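You operate a simulated robot arm through the tools that you are given. There is no shell and no other tool.

You are at the controls of a simulated robot arm. One attempt, no reset.

## Task
Pour the pan into the white bowl and stir till no streak shows.
Fine: stir with the pine paddle; pan and paddle back; spill nothing. Set down upright: pine paddle.

It is judged by the outcome, as a careful person would: the job done as asked, and still so three seconds after it is handed in. It fails if anything else is knocked over, pushed out of place, dropped, spilled or broken.

## Robot
A 7-joint arm with a two-finger parallel gripper, fixed in place. Base frame: the origin is on the floor under the middle of its stand, x ahead of it, y to its left, z up. Readings come in m, rad, newtons and seconds.
It reaches about 1.147 m from its shoulder. Its first joint turns from -2.897 to 2.897 rad. Payload 3.43 kg.
The tool frame sits at the grasp point between the pads (the TCP): z along the fingers, y along the line on which they close. The tips reach 0.03 m beyond it. Largest opening 0.094 m; finger width 0.028, thickness 0.01; the body of the gripper, 0.05 by 0.096 m, starts 0.055 m behind the TCP.
Orientation is that of the tool frame in the base frame, as a unit quaternion [x, y, z, w]. With the fingers straight down and closing along the base's y, the tool's x points along the base's -x, its y along +y and its z along -z.

## Interface
- The arm moves only by the tool jog_arm. Its argument "plan" is a list that holds one entry, the list of rows, each a list of 7 numbers: the opening, from 0 (shut) to 1 (fully open), then the shift along the tool's x, y, z in units of 20 mm (1.0 is 20 mm), then the turn, a rotation vector about the tool's x, y, z in units of 5 degrees (1.0 is 5 degrees). In form: [[[jaw, dx, dy, dz, ax, ay, az], ...]]. A call has 1 to 20 rows; each row shifts and turns the commanded pose from where the row before left it, along the tool's axes as they then stand. A call with a number of a shift or a turn outside -1 to 1 is refused whole. Rows are played at 5 a second. More than 0.05 m and 0.15 rad between two rows, or a gripper value outside its range, and nothing of the call is played. A pose out of reach is approached as far as the arm can. The call stops where the force on the tool passes 40 N (or 10 N more than at its start, if that is more) or the arm is blocked; 0.2 s more then pass. Each finger travels about 0.045 m/s and halts on what it meets, pressing with about 40 N; the grip force reading is that of the motor and also rises with nothing between the fingers. The clock runs only during rows and for 0.2 s after the last one: add rows that do not move to give the fingers time. The reply holds the time, the measured pose of the TCP, the force on the tool along the base axes, the opening and the grip force, in the units named above and with some noise, with the torque about the TCP (base axes, N m) and any sound that the robot's microphone picked up.
- Cameras (640 x 400 px; columns grow to the right, rows downward): "scene" is fixed at [0.2197, -0.6504, 1.6458]; the picture's right is [0.90, -0.44, 0.00], its down [-0.25, -0.50, -0.83] and it looks along [0.36, 0.74, -0.56] (base axes); focal length 327 px, centre (320, 200). "wrist" rides on the gripper at [0.076, 0.014, -0.103] in the tool frame; the picture's right is [-0.18, 0.98, 0.00], its down [-0.75, -0.14, -0.64] and it looks along [-0.63, -0.12, 0.77] (tool axes); focal length 243 px, centre (320, 200). There is no depth. A picture from a camera that has moved, and an enlarged one, comes with that camera's place and axes in the base frame and with its lens.
- grab_frame(camera): a new picture of that camera. The clock stands still meanwhile.
- close_up(camera, box): a new picture of the part [left, top, right, bottom] of that camera's present view, enlarged. The clock stands still meanwhile.
- close_job(): hands the job in; it is judged then, once.

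Nothing tells you positions but the pictures and the camera data. Unless the task says otherwise, let go and move clear before handing in.

The tools are called after "Request:" as a command line: name --argument value ..., lists and objects as JSON in quotes. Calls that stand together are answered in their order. jog_arm: Moves the arm, as the interface text tells. Its arguments: {"type":"object","properties":{"plan":{"type":"array","items":{"type":"array","items":{"type":"array","items":{"type":"number"}}}}},"required":["plan"]} The other tools are called the same way: grab_frame (camera) takes a picture; close_up (camera, box) takes an enlarged picture of a part of a camera's view; close_job () hands the job in.

At the start:

```text
t: 0.0
eef_pos: [0.4607, 0.1325, 1.2564]
tcp_rot: [0.0, 1.0, -0.001, 0.0]
wrist_force: [0.5, 0.2, -0.1]
moment: [-0.04, 0.02, 0.02]
grip_width: 0.0938
grip_force: 0.0
```

scene: 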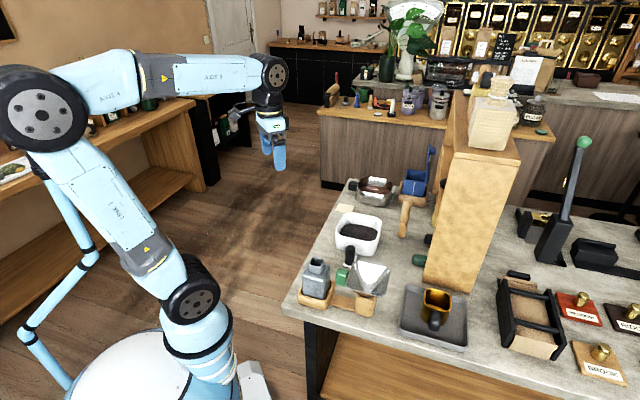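
wrist: 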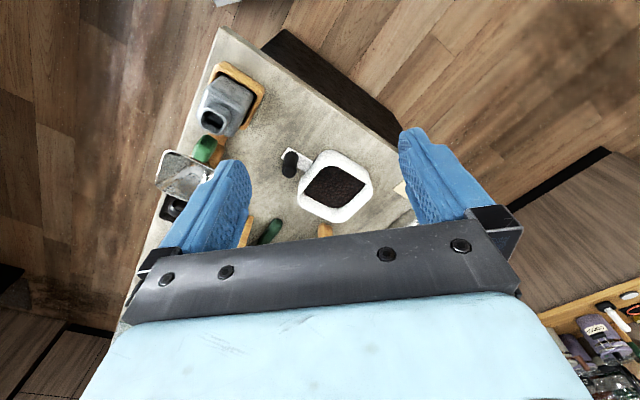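

I see a counter with a white bowl holding dark stuff, several tools around it, and a dosing pan-like item. I'll look closer before moving.

Request:
close_up --camera "scene" --box '[290, 160, 450, 260]'

Request:
close_up --camera "scene" --box '[280, 230, 440, 330]'

Request:
close_up --camera "scene" --box '[390, 240, 640, 400]'

Request:
close_up --camera "wrist" --box '[130, 40, 450, 240]'

```text
4.00 times, centred on (370, 210) of scene
camera zoom: at [0.2197, -0.6504, 1.6458], right [0.9, -0.44, 0.0], down [-0.25, -0.5, -0.83], along [0.36, 0.74, -0.56], focal length 1306 px, centre (120, 160)
```

zoom: 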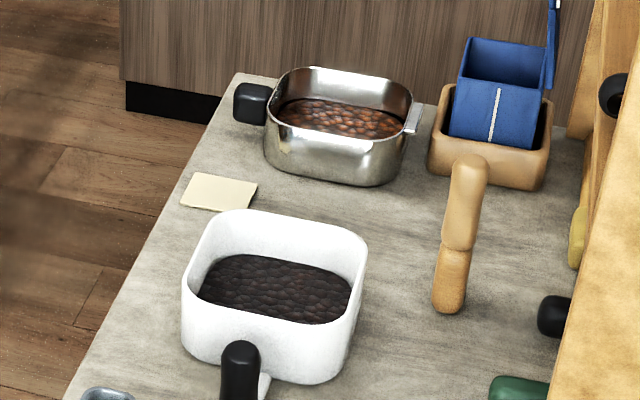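

```text
4.00 times, centred on (360, 280) of scene
camera zoom: at [0.2197, -0.6504, 1.6458], right [0.9, -0.44, 0.0], down [-0.25, -0.5, -0.83], along [0.36, 0.74, -0.56], focal length 1306 px, centre (160, -120)
```

zoom: 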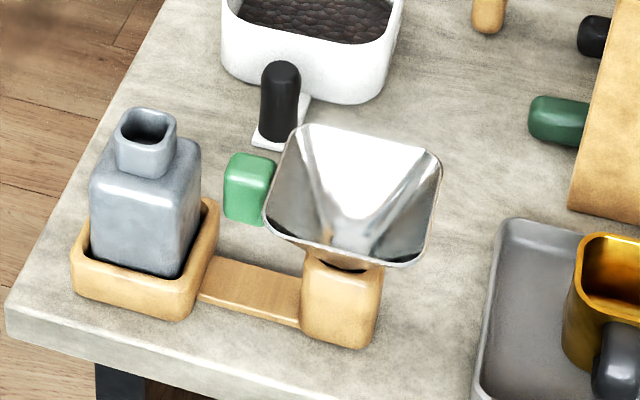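

```text
2.50 times, centred on (515, 320) of scene
camera zoom: at [0.2197, -0.6504, 1.6458], right [0.9, -0.44, 0.0], down [-0.25, -0.5, -0.83], along [0.36, 0.74, -0.56], focal length 816 px, centre (-168, -100)
```

zoom: 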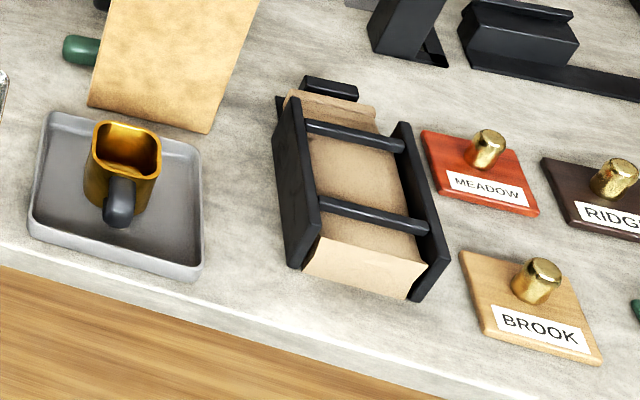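

```text
2.00 times, centred on (290, 140) of wrist
camera zoom: at [0.3826, 0.1468, 1.3576], right [0.18, 0.98, 0.0], down [0.75, -0.14, 0.64], along [0.63, -0.12, -0.77], focal length 485 px, centre (380, 320)
```

zoom: 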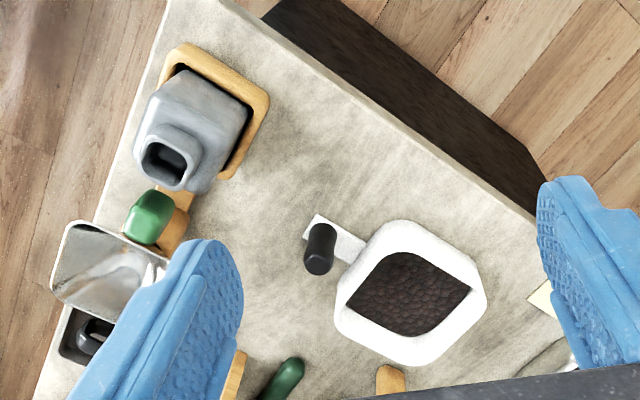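

The white bowl's content is around (0.75, 0.115, 0.865), and the steel pan with reddish beans sits around (0.97, 0.34) with its black handle toward the robot's left. I'm not yet sure which item is the pine paddle, so I'll move the wrist camera for a better view.

Request:
jog_arm --plan '[[[1, -1, 1, -1, 0, 0, 0], [1, -1, 1, -1, 0, 0, 0], [1, -1, 1, 0, 0, 0, 0], [1, -1, 1, 0, 0, 0, 0], [1, -1, 1, 0, 0, 0, 0], [1, -1, 1, 0, 0, 0, 0], [1, -1, 0, 0, 0, 0, 0], [1, 0, 0, 0, 0, 0, 0]]]'

Request:
grab_frame --camera "wrist"

Request:
grab_frame --camera "scene"

```text
t: 1.8
eef_pos: [0.6008, 0.2514, 1.2966]
tcp_rot: [-0.001, 1.0, 0.0, 0.0]
wrist_force: [-0.2, 0.5, -0.5]
moment: [0.01, 0.04, 0.04]
grip_width: 0.0939
grip_force: 0.0
```

```text
taken
camera wrist: at [0.5229, 0.2662, 1.3968], right [0.18, 0.98, 0.0], down [0.75, -0.14, 0.64], along [0.63, -0.12, -0.77], focal length 243 px, centre (320, 200)
```

wrist: 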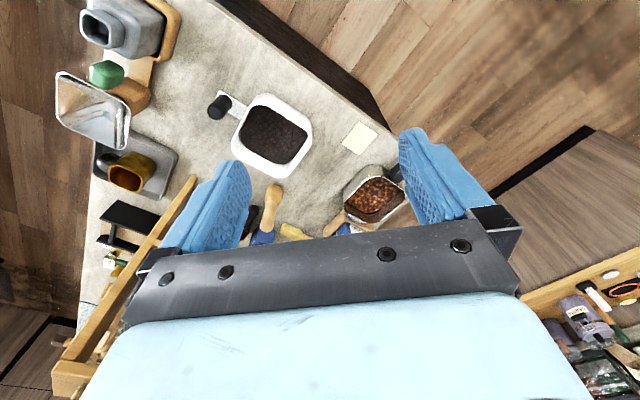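

```text
taken
```

scene: 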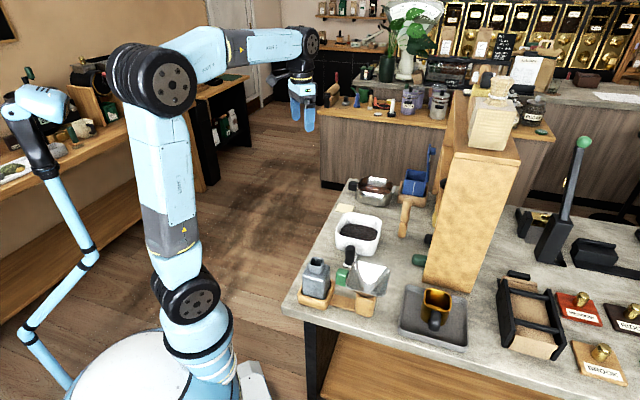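

Pan, bowl and some wooden-handled items by a rack are visible. I'll zoom in on the handles.

Request:
close_up --camera "wrist" --box '[210, 90, 418, 240]'

Request:
close_up --camera "scene" --box '[385, 140, 465, 280]'

```text
2.67 times, centred on (314, 165) of wrist
camera zoom: at [0.5229, 0.2662, 1.3968], right [0.18, 0.98, 0.0], down [0.75, -0.14, 0.64], along [0.63, -0.12, -0.77], focal length 647 px, centre (336, 293)
```

zoom: 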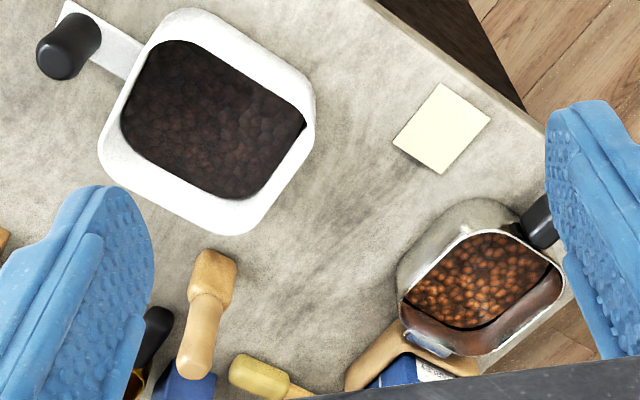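

```text
2.86 times, centred on (425, 210) of scene
camera zoom: at [0.2197, -0.6504, 1.6458], right [0.9, -0.44, 0.0], down [-0.25, -0.5, -0.83], along [0.36, 0.74, -0.56], focal length 933 px, centre (20, 171)
```

zoom: 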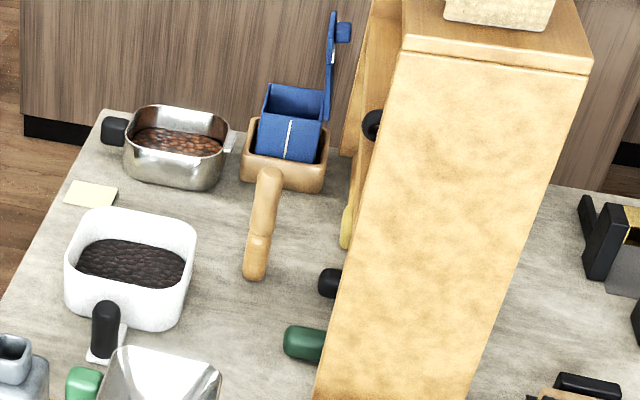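

There's a rack on the right whose open front faces the bowl, with several handles projecting. I'll yaw and pitch the wrist to look at that front.

Request:
jog_arm --plan '[[[1, 0, 0, 0, 0, 0, 1], [1, 0, 0, 0, 0, 0, 1], [1, 0, 0, 0, 0, 0, 1], [1, 0, 0, 0, 0, 0, 1], [1, 0, 0, 0, 0, 0, 1], [1, 0, 0, 0, 0, 0, 1], [1, 0, 0, 0, 0, -1, 0], [1, 0, 0, 0, 0, -1, 0], [1, 0, 0, 0, 0, -1, 0], [1, 0, 0, 0, 0, -1, 0], [1, 0, 0, 0, 0, -1, 0], [1, 0, 0, 0, 0, -1, 0], [1, 0, 0, 0, 0, 0, 0]]]'

Request:
grab_frame --camera "wrist"

```text
t: 4.6
eef_pos: [0.5994, 0.2517, 1.298]
tcp_rot: [0.249, 0.933, -0.067, 0.25]
wrist_force: [-0.3, 0.5, 0.1]
moment: [0.02, -0.01, 0.0]
grip_width: 0.0939
grip_force: 0.0
```

```text
taken
camera wrist: at [0.5043, 0.3239, 1.3462], right [0.63, 0.77, 0.09], down [0.22, -0.29, 0.93], along [0.75, -0.57, -0.35], focal length 243 px, centre (320, 200)
```

wrist: 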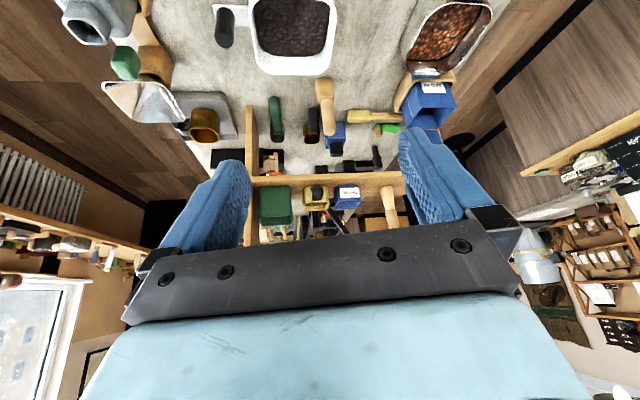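

Request:
close_up --camera "wrist" --box '[230, 70, 420, 240]'

Request:
close_up --camera "wrist" --box '[250, 80, 350, 180]'

Request:
close_up --camera "wrist" --box '[320, 80, 420, 240]'

```text
2.35 times, centred on (325, 155) of wrist
camera zoom: at [0.5043, 0.3239, 1.3462], right [0.63, 0.77, 0.09], down [0.22, -0.29, 0.93], along [0.75, -0.57, -0.35], focal length 571 px, centre (308, 306)
```

zoom: 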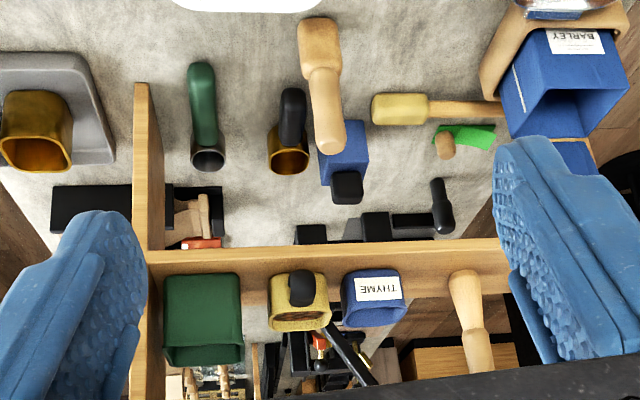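

```text
4.00 times, centred on (300, 130) of wrist
camera zoom: at [0.5043, 0.3239, 1.3462], right [0.63, 0.77, 0.09], down [0.22, -0.29, 0.93], along [0.75, -0.57, -0.35], focal length 970 px, centre (400, 480)
```

zoom: 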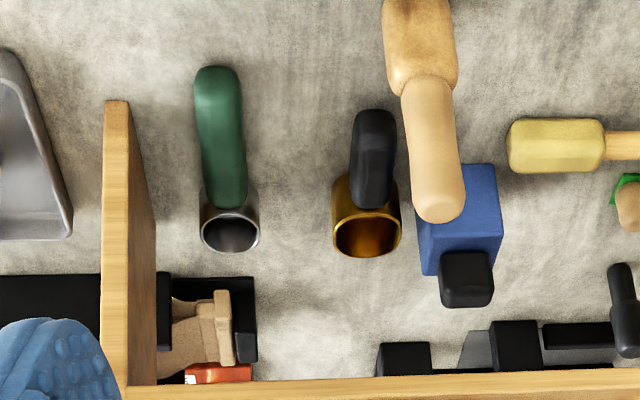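

```text
2.50 times, centred on (370, 160) of wrist
camera zoom: at [0.5043, 0.3239, 1.3462], right [0.63, 0.77, 0.09], down [0.22, -0.29, 0.93], along [0.75, -0.57, -0.35], focal length 606 px, centre (195, 300)
```

zoom: 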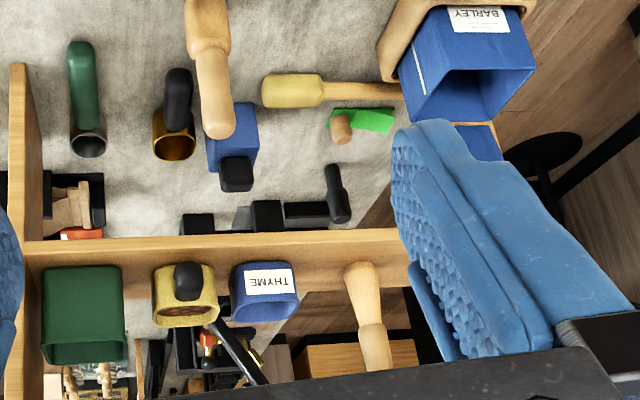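

Request:
jog_arm --plan '[[[1, -1, 0, 0, 0, 0, 0], [1, -1, 0, 0, 0, 0, 0], [1, -1, 0, 0, 0, 0, 0], [1, -1, 0, 0, 0, 0, 0], [1, -1, 0, 0, 0, 0, 0], [1, -1, 0, 0, 0, 0, 0], [1, -1, 0, 0, 0, 0, 0], [1, 0, 0, 0, 0, 0, 0]]]'

Request:
grab_frame --camera "wrist"

Request:
close_up --camera "wrist" --box '[230, 40, 430, 240]'

```text
t: 6.4
eef_pos: [0.7033, 0.1925, 1.3657]
tcp_rot: [0.25, 0.933, -0.067, 0.25]
wrist_force: [-1.8, -0.1, 0.6]
moment: [-0.01, 0.02, -0.01]
grip_width: 0.0939
grip_force: 0.0
```

```text
taken
camera wrist: at [0.6086, 0.2636, 1.4161], right [0.63, 0.77, 0.09], down [0.22, -0.29, 0.93], along [0.75, -0.57, -0.35], focal length 243 px, centre (320, 200)
```

wrist: 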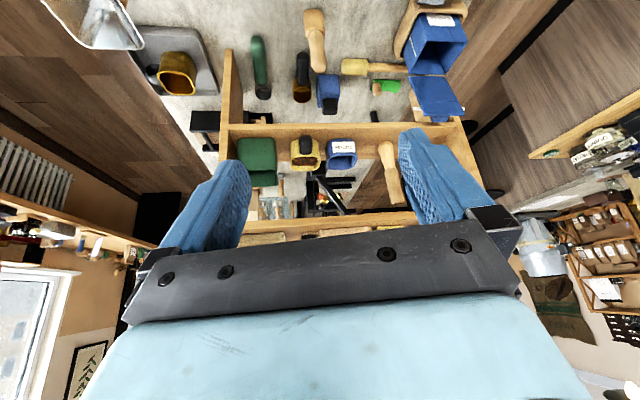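

```text
2.00 times, centred on (330, 140) of wrist
camera zoom: at [0.6086, 0.2636, 1.4161], right [0.63, 0.77, 0.09], down [0.22, -0.29, 0.93], along [0.75, -0.57, -0.35], focal length 485 px, centre (300, 320)
```

zoom: 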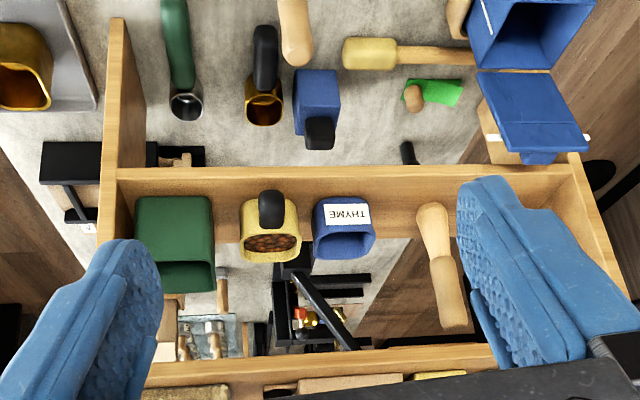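

Request:
close_up --camera "wrist" --box '[370, 120, 420, 220]'

Request:
close_up --camera "wrist" --box '[290, 0, 410, 110]'

Request:
close_up --camera "wrist" --box '[230, 190, 420, 250]'

```text
4.00 times, centred on (395, 170) of wrist
camera zoom: at [0.6086, 0.2636, 1.4161], right [0.63, 0.77, 0.09], down [0.22, -0.29, 0.93], along [0.75, -0.57, -0.35], focal length 970 px, centre (20, 320)
```

zoom: 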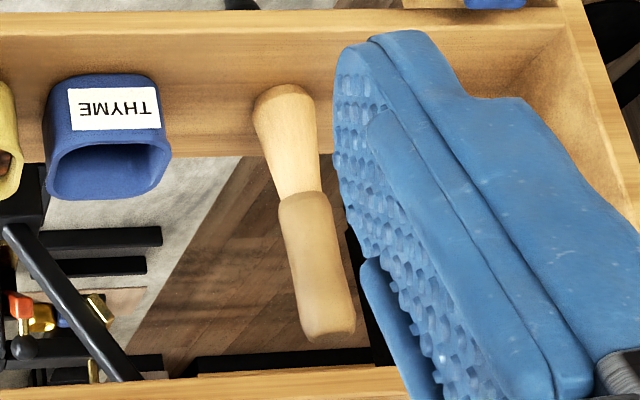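

```text
3.64 times, centred on (350, 55) of wrist
camera zoom: at [0.6086, 0.2636, 1.4161], right [0.63, 0.77, 0.09], down [0.22, -0.29, 0.93], along [0.75, -0.57, -0.35], focal length 882 px, centre (211, 727)
```

zoom: 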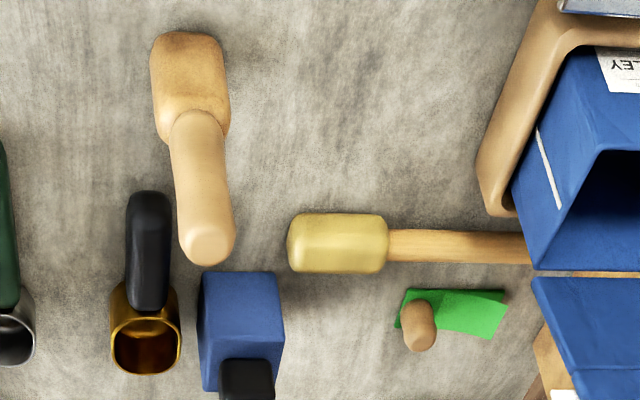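

```text
3.37 times, centred on (325, 220) of wrist
camera zoom: at [0.6086, 0.2636, 1.4161], right [0.63, 0.77, 0.09], down [0.22, -0.29, 0.93], along [0.75, -0.57, -0.35], focal length 817 px, centre (303, 133)
```

zoom: 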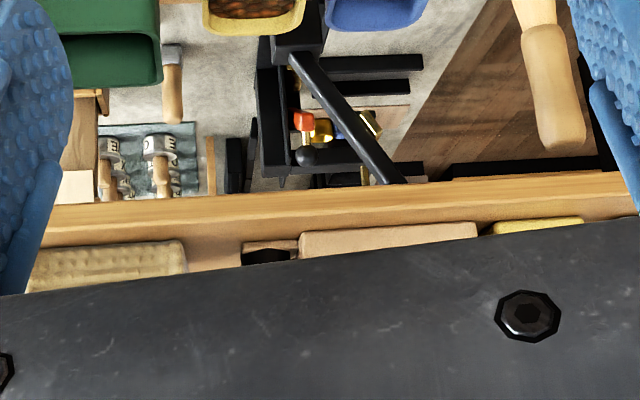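

Two similar wooden paddle-like tools appear: one standing on the table by the bowl and one on the shelf. I'll get a clearer view of the shelf one and the remaining rack contents.

Request:
jog_arm --plan '[[[1, -1, 1, 0, 0, 0, 0], [1, -1, 1, 0, 0, 0, 0], [1, -1, 1, 0, 0, 0, 0], [1, -1, 1, 0, 0, 0, 0], [1, 0, 1, 0, 0, 0, 0], [1, 0, 0, 0, 0, 0, 0]]]'

Request:
grab_frame --camera "wrist"

Request:
close_up --camera "wrist" --box '[290, 100, 400, 230]'

Request:
close_up --camera "wrist" --box '[200, 0, 400, 120]'

```text
t: 7.8
eef_pos: [0.8146, 0.2424, 1.4061]
tcp_rot: [0.249, 0.933, -0.067, 0.25]
wrist_force: [-0.1, -0.4, 0.3]
moment: [0.01, 0.02, 0.02]
grip_width: 0.0938
grip_force: 0.0
```

```text
taken
camera wrist: at [0.7186, 0.3143, 1.4554], right [0.63, 0.77, 0.09], down [0.22, -0.29, 0.93], along [0.75, -0.57, -0.35], focal length 243 px, centre (320, 200)
```

wrist: 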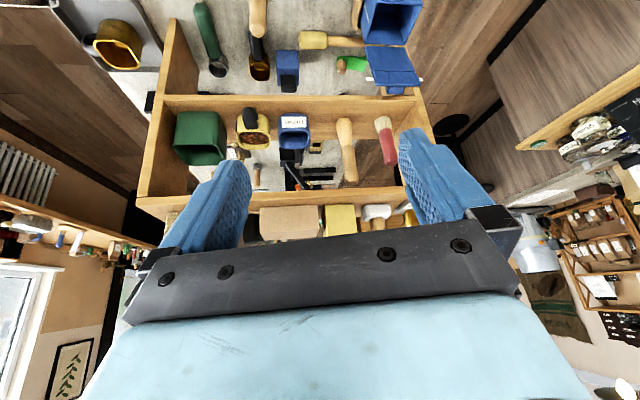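

```text
3.08 times, centred on (345, 165) of wrist
camera zoom: at [0.7186, 0.3143, 1.4554], right [0.63, 0.77, 0.09], down [0.22, -0.29, 0.93], along [0.75, -0.57, -0.35], focal length 746 px, centre (243, 308)
```

zoom: 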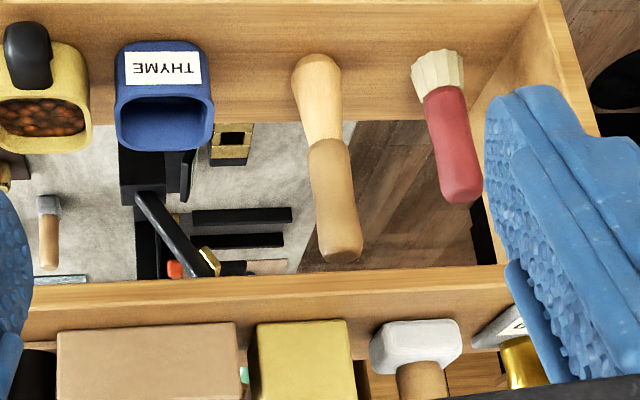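

```text
3.20 times, centred on (300, 60) of wrist
camera zoom: at [0.7186, 0.3143, 1.4554], right [0.63, 0.77, 0.09], down [0.22, -0.29, 0.93], along [0.75, -0.57, -0.35], focal length 776 px, centre (384, 648)
```

zoom: 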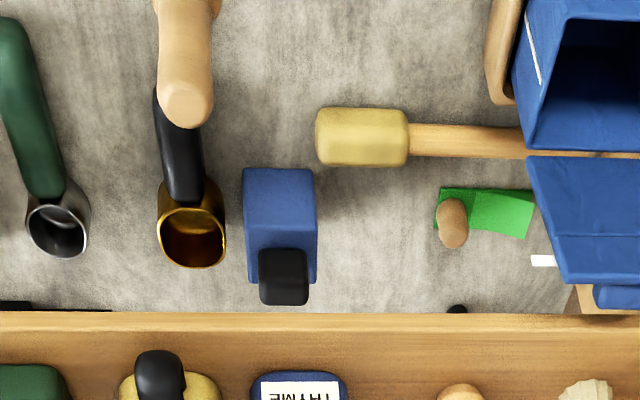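

The shelf also holds other tools (bulb-ended pestle, brush, etc.); the squarish wooden paddle standing on the table by the bowl is my main candidate. Now I'll go look at the pan, bowl and that paddle from lower and closer.

Request:
jog_arm --plan '[[[1, 0.948, -0.1, 0.22, 0, 0, 0], [1, 0.948, -0.1, 0.22, 0, 0, 0], [1, 0.948, -0.1, 0.22, 0, 0, 0], [1, 0.948, -0.1, 0.22, 0, 0, 0], [1, 0.948, -0.1, 0.22, 0, 0, 0], [1, 0.948, -0.1, 0.22, 0, 0, 0], [1, 0.948, -0.1, 0.22, 0, 0, 0], [1, 0.948, -0.1, 0.22, 0, 0, 0], [1, 0.948, -0.1, 0.22, 0, 0, 0], [1, 0.948, -0.1, 0.22, 0, 0, 0], [1, 0.948, -0.1, 0.22, 0, 0, 0], [1, 0.948, -0.1, 0.22, 0, 0, 0], [1, 0.948, -0.1, 0.22, 0, 0, 0], [1, 0.948, -0.1, 0.22, 0, 0, 0], [1, 0.948, -0.1, 0.22, 0, 0, 0], [1, 0, 0, 0, 0, 0, 0]]]'

Request:
grab_frame --camera "wrist"

Request:
close_up --camera "wrist" --box '[200, 0, 420, 220]'

```text
t: 11.2
eef_pos: [0.6146, 0.3241, 1.207]
tcp_rot: [0.25, 0.933, -0.067, 0.25]
wrist_force: [0.6, 0.3, 0.2]
moment: [0.02, -0.01, -0.02]
grip_width: 0.0939
grip_force: 0.1
```

```text
taken
camera wrist: at [0.519, 0.3958, 1.2565], right [0.63, 0.77, 0.09], down [0.22, -0.29, 0.93], along [0.75, -0.57, -0.35], focal length 243 px, centre (320, 200)
```

wrist: 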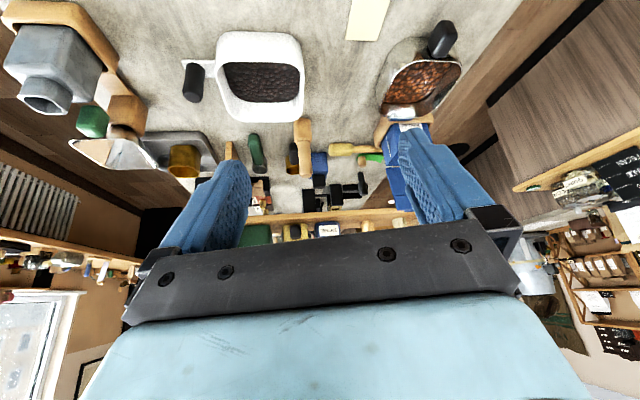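

```text
1.82 times, centred on (310, 110) of wrist
camera zoom: at [0.519, 0.3958, 1.2565], right [0.63, 0.77, 0.09], down [0.22, -0.29, 0.93], along [0.75, -0.57, -0.35], focal length 441 px, centre (338, 364)
```

zoom: 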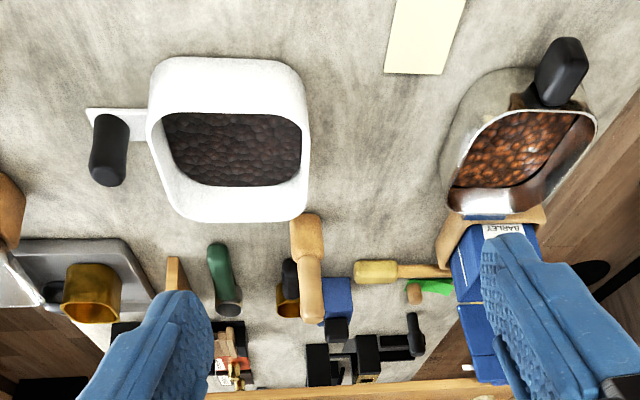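

Request:
jog_arm --plan '[[[1, 0, 0, 0, -0.5, 0, -0.865], [1, 0, 0, 0, -0.5, 0, -0.865], [1, 0, 0, 0, -0.5, 0, -0.865], [1, 0, 0, 0, -0.5, 0, -0.865], [1, 0, 0, 0, -0.5, 0, -0.865], [1, 0, 0, 0, -0.5, 0, -0.865], [1, 0, 0, 0, -0.5, 0, -0.865], [1, 0, 0, 0, 0, 0, 0]]]'

Request:
grab_frame --camera "wrist"

Request:
close_up --camera "wrist" --box '[200, 0, 420, 220]'

```text
t: 13.0
eef_pos: [0.6163, 0.3241, 1.2061]
tcp_rot: [-0.043, 0.965, 0.011, 0.259]
wrist_force: [0.5, 0.2, -0.8]
moment: [-0.01, -0.03, 0.0]
grip_width: 0.0941
grip_force: 0.1
```

```text
taken
camera wrist: at [0.4958, 0.3288, 1.2566], right [0.07, 0.99, 0.09], down [0.34, -0.11, 0.93], along [0.94, -0.03, -0.35], focal length 243 px, centre (320, 200)
```

wrist: 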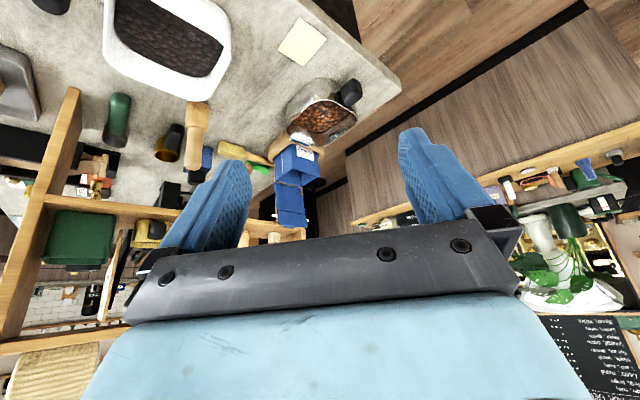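

```text
1.82 times, centred on (310, 110) of wrist
camera zoom: at [0.4958, 0.3288, 1.2566], right [0.07, 0.99, 0.09], down [0.34, -0.11, 0.93], along [0.94, -0.03, -0.35], focal length 441 px, centre (338, 364)
```

zoom: 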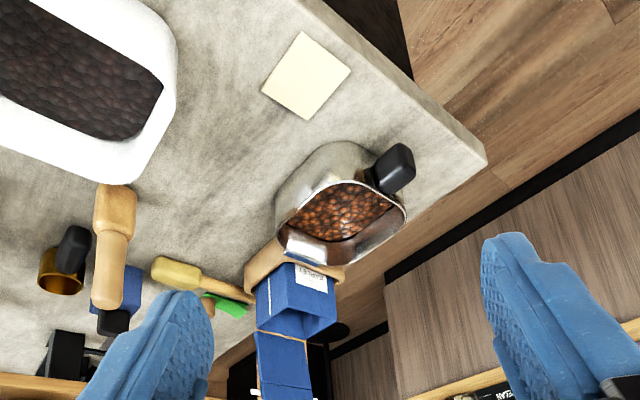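

Request:
close_up --camera "wrist" --box '[270, 60, 370, 160]'

Request:
close_up --camera "scene" --box '[340, 165, 420, 215]'

Request:
close_up --camera "scene" --box '[385, 180, 435, 250]'

```text
4.00 times, centred on (320, 110) of wrist
camera zoom: at [0.4958, 0.3288, 1.2566], right [0.07, 0.99, 0.09], down [0.34, -0.11, 0.93], along [0.94, -0.03, -0.35], focal length 970 px, centre (320, 560)
```

zoom: 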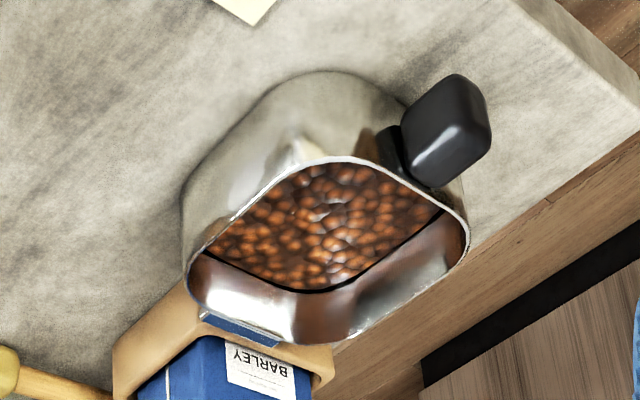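

```text
8.00 times, centred on (380, 190) of scene
camera zoom: at [0.2197, -0.6504, 1.6458], right [0.9, -0.44, 0.0], down [-0.25, -0.5, -0.83], along [0.36, 0.74, -0.56], focal length 2613 px, centre (-160, 280)
```

zoom: 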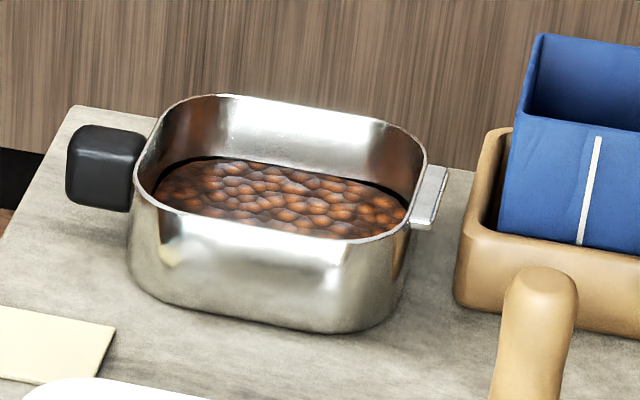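

```text
5.71 times, centred on (410, 215) of scene
camera zoom: at [0.2197, -0.6504, 1.6458], right [0.9, -0.44, 0.0], down [-0.25, -0.5, -0.83], along [0.36, 0.74, -0.56], focal length 1866 px, centre (-194, 114)
```

zoom: 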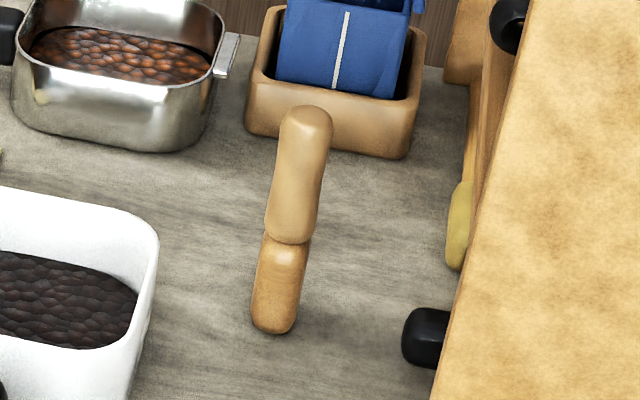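

I place the table at z≈0.837, the pan's horizontal black handle at ≈(0.896, 0.402, 0.878), and a 0.17 m paddle standing at ≈(0.905, 0.06). Next I turn the gripper toward the pan handle, yaw −45° and tilted 45°, to check reach and refine my measurements.

Request:
jog_arm --plan '[[[1, 0, 0, 0, 0.5, 0, 0.866], [1, 0, 0, 0, 0.5, 0, 0.866], [1, 0, 0, 0, 0.5, 0, 0.866], [1, 0, 0, 0, 0.5, 0, 0.866], [1, 0, 0, 0, 0.5, 0, 0.866], [1, 0, 0, 0, 0.5, 0, 0.866], [1, 0, 0, 0, 0.5, 0, 0.866], [1, 0, 0, 0, 0.5, 0, 0.866], [1, 0, 0, 0, 0.5, 0, 0.866], [1, 0, 0, 0, 0.5, 0, 0.866], [1, 0, 0, 0, 0, -1, 0], [1, 0, 0, 0, 0, -1, 0], [1, 0, 0, 0, 0, -1, 0], [1, 0, 0, 0, 0, 0, 0]]]'

Request:
grab_frame --camera "wrist"

Request:
grab_frame --camera "scene"

```text
t: 16.0
eef_pos: [0.6141, 0.3236, 1.2072]
tcp_rot: [0.352, 0.854, -0.146, 0.354]
wrist_force: [0.3, -0.2, 0.2]
moment: [0.01, -0.01, 0.0]
grip_width: 0.094
grip_force: 0.2
```

```text
taken
camera wrist: at [0.5337, 0.4246, 1.2241], right [0.79, 0.6, 0.13], down [-0.04, -0.15, 0.99], along [0.62, -0.78, -0.1], focal length 243 px, centre (320, 200)
```

wrist: 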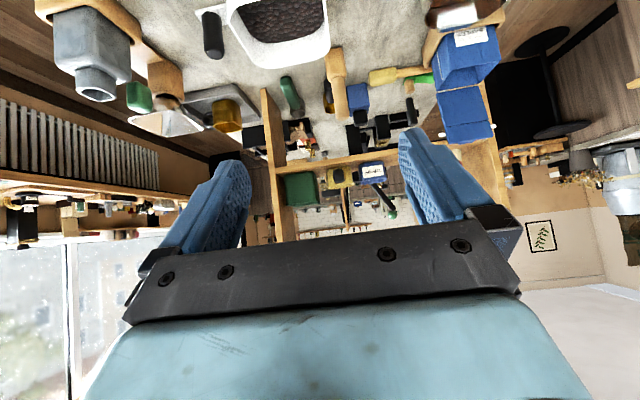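

```text
taken
```

scene: 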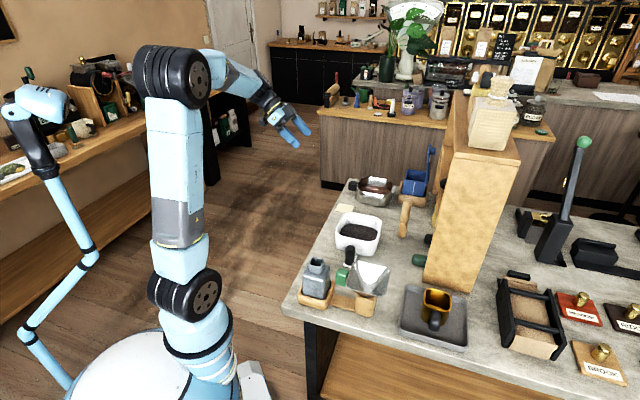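

Request:
jog_arm --plan '[[[1, 0.503, 0.914, 0.543, 0, 0, 0], [1, 0.503, 0.914, 0.543, 0, 0, 0], [1, 0.503, 0.914, 0.543, 0, 0, 0], [1, 0.503, 0.914, 0.543, 0, 0, 0], [1, 0.503, 0.914, 0.543, 0, 0, 0], [1, 0.503, 0.914, 0.543, 0, 0, 0], [1, 0.503, 0.914, 0.543, 0, 0, 0], [1, 0.503, 0.914, 0.543, 0, 0, 0], [1, 0.503, 0.914, 0.543, 0, 0, 0], [1, 0.503, 0.914, 0.543, 0, 0, 0], [1, 0.503, 0.914, 0.543, 0, 0, 0], [1, 0.503, 0.914, 0.543, 0, 0, 0], [1, 0.503, 0.914, 0.543, 0, 0, 0], [1, 0.503, 0.914, 0.543, 0, 0, 0], [1, 0, 0, 0, 0, 0, 0]]]'

Request:
grab_frame --camera "wrist"

Request:
grab_frame --camera "scene"

```text
t: 19.2
eef_pos: [0.8009, 0.4986, 1.0002]
tcp_rot: [0.354, 0.853, -0.148, 0.353]
wrist_force: [-0.8, 0.5, 0.5]
moment: [0.01, -0.05, 0.01]
grip_width: 0.0938
grip_force: 0.1
```

```text
taken
camera wrist: at [0.7212, 0.5994, 1.018], right [0.79, 0.6, 0.13], down [-0.04, -0.16, 0.99], along [0.62, -0.78, -0.1], focal length 243 px, centre (320, 200)
```

wrist: 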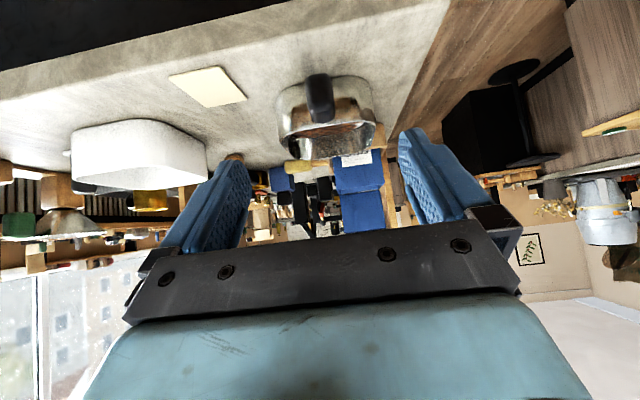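

```text
taken
```

scene: 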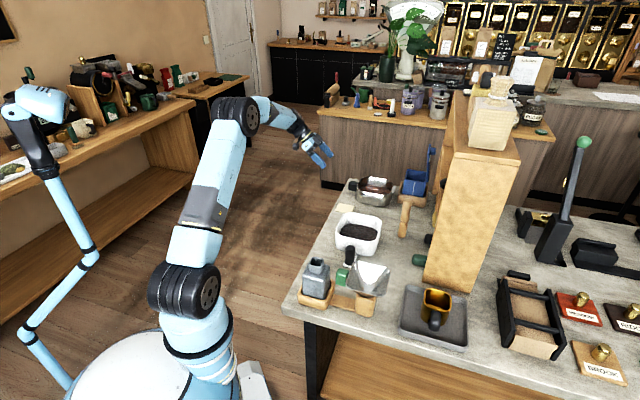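

Request:
close_up --camera "wrist" --box '[260, 50, 400, 170]'

```text
3.33 times, centred on (330, 110) of wrist
camera zoom: at [0.7212, 0.5994, 1.018], right [0.79, 0.6, 0.13], down [-0.04, -0.16, 0.99], along [0.62, -0.78, -0.1], focal length 809 px, centre (287, 500)
```

zoom: 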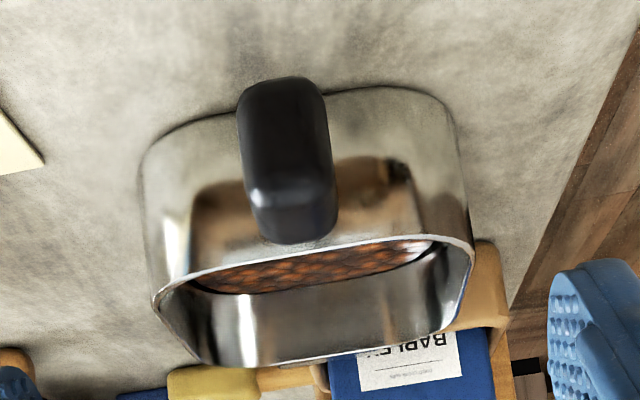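

The reach works and the handle sits on the gripper's axis: about 31 mm wide and 40 mm tall, z 0.855–0.894, pointing along (0.70, −0.72). I'll approach partway and recheck.

Request:
jog_arm --plan '[[[1, -0.1, -0.02, 0.9, 0, 0, 0], [1, -0.1, -0.02, 0.9, 0, 0, 0], [1, -0.1, -0.02, 0.9, 0, 0, 0], [1, -0.1, -0.02, 0.9, 0, 0, 0], [1, -0.1, -0.02, 0.9, 0, 0, 0], [1, -0.1, -0.02, 0.9, 0, 0, 0], [1, 0, 0, 0, 0, 0, 0]]]'

Request:
grab_frame --camera "wrist"

Request:
close_up --camera "scene" --box '[290, 140, 450, 240]'

```text
t: 20.8
eef_pos: [0.8616, 0.4381, 0.9312]
tcp_rot: [0.353, 0.854, -0.147, 0.354]
wrist_force: [0.1, -0.6, -0.4]
moment: [-0.01, 0.02, 0.0]
grip_width: 0.0942
grip_force: 0.0
```

```text
taken
camera wrist: at [0.7801, 0.5378, 0.9488], right [0.79, 0.6, 0.13], down [-0.04, -0.16, 0.99], along [0.62, -0.78, -0.1], focal length 243 px, centre (320, 200)
```

wrist: 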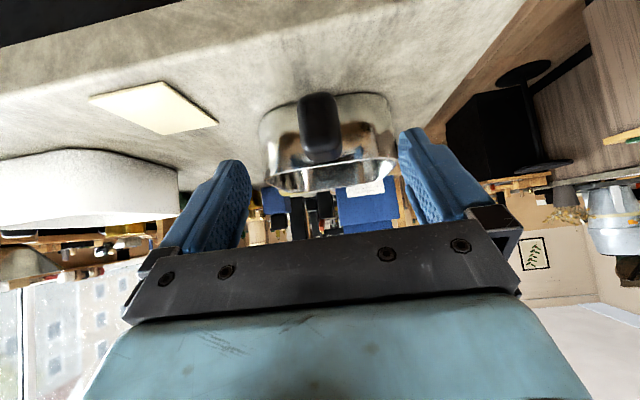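

```text
4.00 times, centred on (370, 190) of scene
camera zoom: at [0.2197, -0.6504, 1.6458], right [0.9, -0.44, 0.0], down [-0.25, -0.5, -0.83], along [0.36, 0.74, -0.56], focal length 1306 px, centre (120, 240)
```

zoom: 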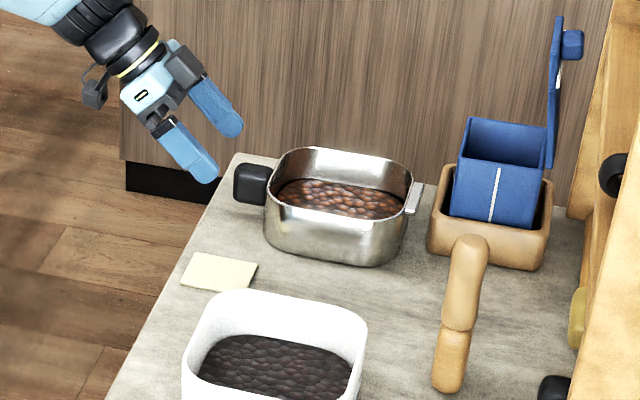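

Request:
close_up --camera "wrist" --box '[250, 80, 400, 200]'

```text
3.33 times, centred on (325, 140) of wrist
camera zoom: at [0.7801, 0.5378, 0.9488], right [0.79, 0.6, 0.13], down [-0.04, -0.16, 0.99], along [0.62, -0.78, -0.1], focal length 809 px, centre (303, 400)
```

zoom: 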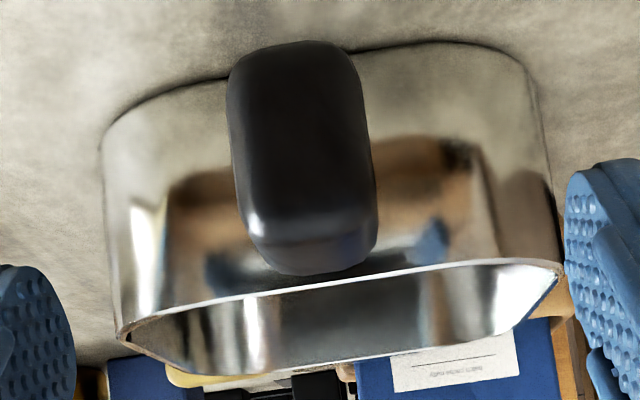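

Request:
jog_arm --plan '[[[1, -0.05, 0, 0.775, 0, 0, 0], [1, -0.05, 0, 0.775, 0, 0, 0], [1, -0.05, 0, 0.775, 0, 0, 0], [1, -0.05, 0, 0.775, 0, 0, 0], [1, -0.05, 0, 0.775, 0, 0, 0], [1, 0, 0, 0, 0, 0, 0]]]'

Request:
grab_frame --camera "wrist"

Request:
close_up --camera "scene" --box '[310, 140, 430, 220]'

```text
t: 22.2
eef_pos: [0.9005, 0.3983, 0.8796]
tcp_rot: [0.352, 0.854, -0.145, 0.354]
wrist_force: [-0.4, 0.6, 0.9]
moment: [0.03, -0.05, -0.02]
grip_width: 0.0941
grip_force: 0.1
```

```text
taken
camera wrist: at [0.8208, 0.4972, 0.8976], right [0.79, 0.6, 0.13], down [-0.04, -0.16, 0.99], along [0.62, -0.78, -0.1], focal length 243 px, centre (320, 200)
```

wrist: 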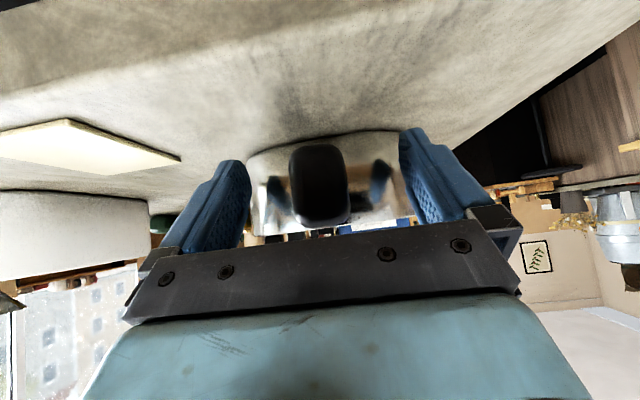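

```text
5.00 times, centred on (370, 180) of scene
camera zoom: at [0.2197, -0.6504, 1.6458], right [0.9, -0.44, 0.0], down [-0.25, -0.5, -0.83], along [0.36, 0.74, -0.56], focal length 1633 px, centre (70, 300)
```

zoom: 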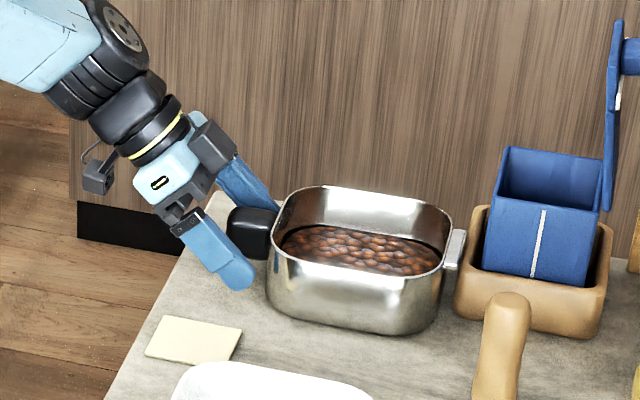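

The fingers straddle the handle with free clearance, so I'll close on it.

Request:
jog_arm --plan '[[[0.6, 0, 0, 0, 0, 0, 0], [0.45, 0, 0, 0, 0, 0, 0], [0.35, 0, 0, 0, 0, 0, 0], [0.3, 0, 0, 0, 0, 0, 0], [0.25, 0, 0, 0, 0, 0, 0], [0.15, 0, 0, 0, 0, 0, 0], [0, 0, 0, 0, 0, 0, 0], [0, 0, 0, 0, 0, 0, 0], [0, 0, 0, 0, 0, 0, 0]]]'

Request:
close_up --camera "scene" --box '[310, 140, 430, 220]'

```text
t: 24.2
eef_pos: [0.9005, 0.3969, 0.8793]
tcp_rot: [0.353, 0.854, -0.146, 0.354]
wrist_force: [1.9, 0.3, 0.1]
moment: [-0.04, -0.05, 0.06]
grip_width: 0.0338
grip_force: 40.0
```

```text
5.00 times, centred on (370, 180) of scene
camera zoom: at [0.2197, -0.6504, 1.6458], right [0.9, -0.44, 0.0], down [-0.25, -0.5, -0.83], along [0.36, 0.74, -0.56], focal length 1633 px, centre (70, 300)
```

zoom: 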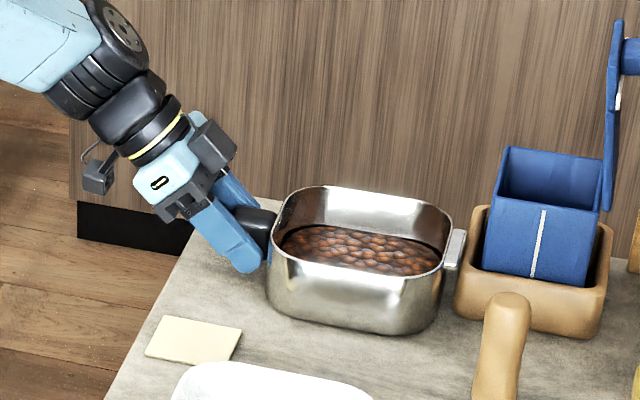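

Handle gripped at 34 mm with 40 N. Lifting gently straight up and checking for droop.

Request:
jog_arm --plan '[[[0, -0.25, 0, -0.25, 0, 0, 0], [0, -0.25, 0, -0.25, 0, 0, 0], [0, -0.3, 0, -0.3, 0, 0, 0], [0, -0.35, 0, -0.35, 0, 0, 0], [0, 0, 0, 0, 0, 0, 0], [0, 0, 0, 0, 0, 0, 0]]]'

Request:
close_up --camera "scene" --box '[310, 140, 430, 220]'

Request:
grab_frame --camera "wrist"

```text
t: 25.6
eef_pos: [0.901, 0.3982, 0.9116]
tcp_rot: [0.353, 0.854, -0.146, 0.353]
wrist_force: [-0.9, 0.1, -0.7]
moment: [0.08, 0.09, 0.02]
grip_width: 0.0338
grip_force: 40.1
```

```text
5.00 times, centred on (370, 180) of scene
camera zoom: at [0.2197, -0.6504, 1.6458], right [0.9, -0.44, 0.0], down [-0.25, -0.5, -0.83], along [0.36, 0.74, -0.56], focal length 1633 px, centre (70, 300)
```

zoom: 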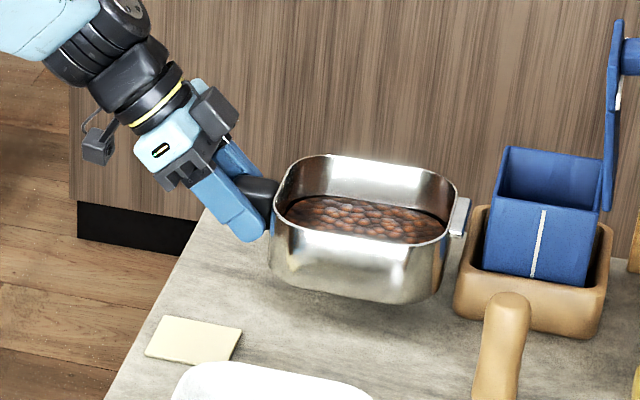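

```text
taken
camera wrist: at [0.8207, 0.4973, 0.9294], right [0.79, 0.6, 0.13], down [-0.04, -0.16, 0.99], along [0.62, -0.78, -0.1], focal length 243 px, centre (320, 200)
```

wrist: 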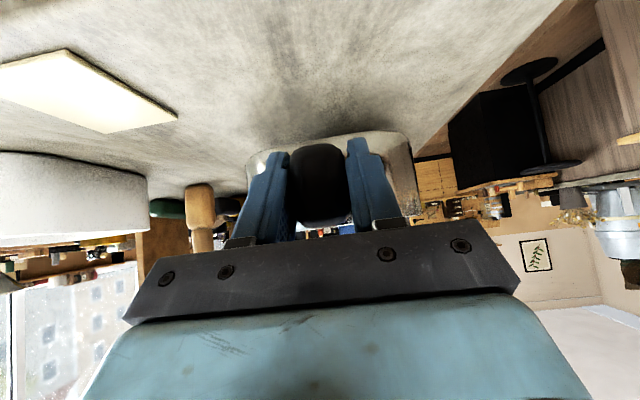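

The pan is lifted, level and light. I'll zoom on the bowl to fix its rim before positioning the pour.

Request:
close_up --camera "scene" --box '[325, 200, 395, 265]'

Request:
jog_arm --plan '[[[0, -0.5, 0, -0.5, 0, 0, 0], [0, -0.6, 0, -0.6, 0, 0, 0], [0, -0.6, 0, -0.6, 0, 0, 0], [0, -0.6, 0, -0.6, 0, 0, 0], [0, -0.6, 0, -0.6, 0, 0, 0], [0, -0.6, 0, -0.6, 0, 0, 0], [0, -0.6, 0, -0.6, 0, 0, 0], [0, -0.6, 0, -0.6, 0, 0, 0], [0, -0.6, 0, -0.6, 0, 0, 0], [0, -0.6, 0, -0.6, 0, 0, 0], [0, -0.5, 0, -0.5, 0, 0, 0], [0, -0.3, 0, -0.3, 0, 0, 0], [0, 0, 0, 0, 0, 0, 0]]]'

Request:
grab_frame --camera "scene"

```text
6.15 times, centred on (360, 232) of scene
camera zoom: at [0.2197, -0.6504, 1.6458], right [0.9, -0.44, 0.0], down [-0.25, -0.5, -0.83], along [0.36, 0.74, -0.56], focal length 2010 px, centre (74, 0)
```

zoom: 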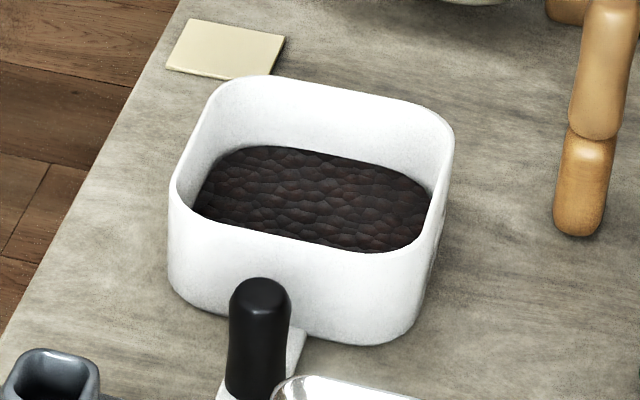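

```text
t: 28.4
eef_pos: [0.9014, 0.3957, 1.102]
tcp_rot: [0.353, 0.854, -0.147, 0.354]
wrist_force: [0.3, 0.3, -1.4]
moment: [0.04, 0.09, 0.0]
grip_width: 0.0336
grip_force: 39.5
```

```text
taken
```

scene: 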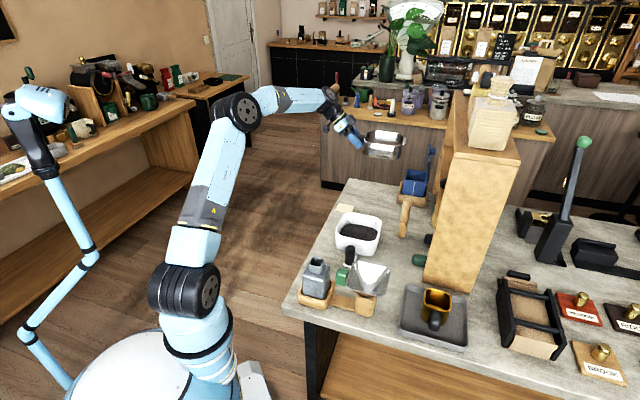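

Bowl rim centre ≈(0.75, 0.12), rim z≈0.90. I'll carry the level pan over so its −y corner lip hangs above the bowl, with a soft start and stop.

Request:
jog_arm --plan '[[[0, 0.121, -0.313, -0.03, 0, 0, 0], [0, 0.212, -0.548, -0.053, 0, 0, 0], [0, 0.303, -0.783, -0.076, 0, 0, 0], [0, 0.303, -0.783, -0.076, 0, 0, 0], [0, 0.303, -0.783, -0.076, 0, 0, 0], [0, 0.303, -0.783, -0.076, 0, 0, 0], [0, 0.303, -0.783, -0.076, 0, 0, 0], [0, 0.303, -0.783, -0.076, 0, 0, 0], [0, 0.303, -0.783, -0.076, 0, 0, 0], [0, 0.303, -0.783, -0.076, 0, 0, 0], [0, 0.303, -0.783, -0.076, 0, 0, 0], [0, 0.303, -0.783, -0.076, 0, 0, 0], [0, 0.303, -0.783, -0.076, 0, 0, 0], [0, 0.303, -0.783, -0.076, 0, 0, 0], [0, 0.303, -0.783, -0.076, 0, 0, 0], [0, 0.303, -0.783, -0.076, 0, 0, 0], [0, 0.212, -0.548, -0.053, 0, 0, 0], [0, 0.121, -0.313, -0.03, 0, 0, 0], [0, 0, 0, 0, 0, 0, 0]]]'

Request:
grab_frame --camera "scene"

Request:
close_up --camera "scene" --box '[280, 150, 440, 250]'

Request:
grab_frame --camera "wrist"

```text
t: 32.4
eef_pos: [0.658, 0.278, 1.0494]
tcp_rot: [0.353, 0.854, -0.147, 0.353]
wrist_force: [0.4, 1.0, -1.7]
moment: [0.05, 0.06, 0.0]
grip_width: 0.0338
grip_force: 40.2
```

```text
taken
```

scene: 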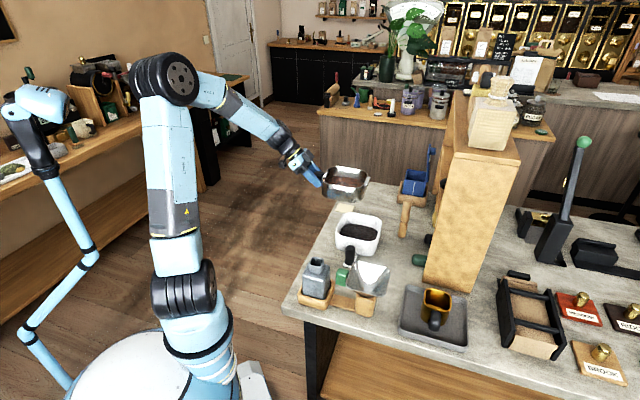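

```text
4.00 times, centred on (360, 200) of scene
camera zoom: at [0.2197, -0.6504, 1.6458], right [0.9, -0.44, 0.0], down [-0.25, -0.5, -0.83], along [0.36, 0.74, -0.56], focal length 1306 px, centre (160, 200)
```

zoom: 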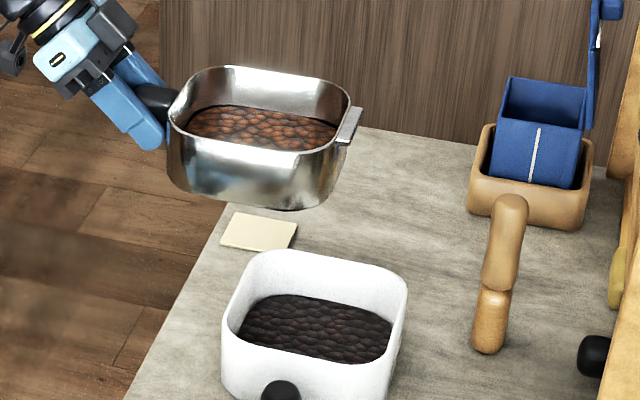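

```text
taken
camera wrist: at [0.5786, 0.3789, 1.0669], right [0.79, 0.6, 0.13], down [-0.04, -0.16, 0.99], along [0.62, -0.78, -0.1], focal length 243 px, centre (320, 200)
```

wrist: 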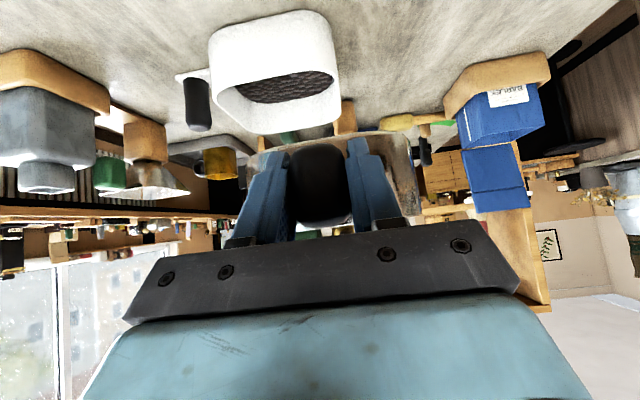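

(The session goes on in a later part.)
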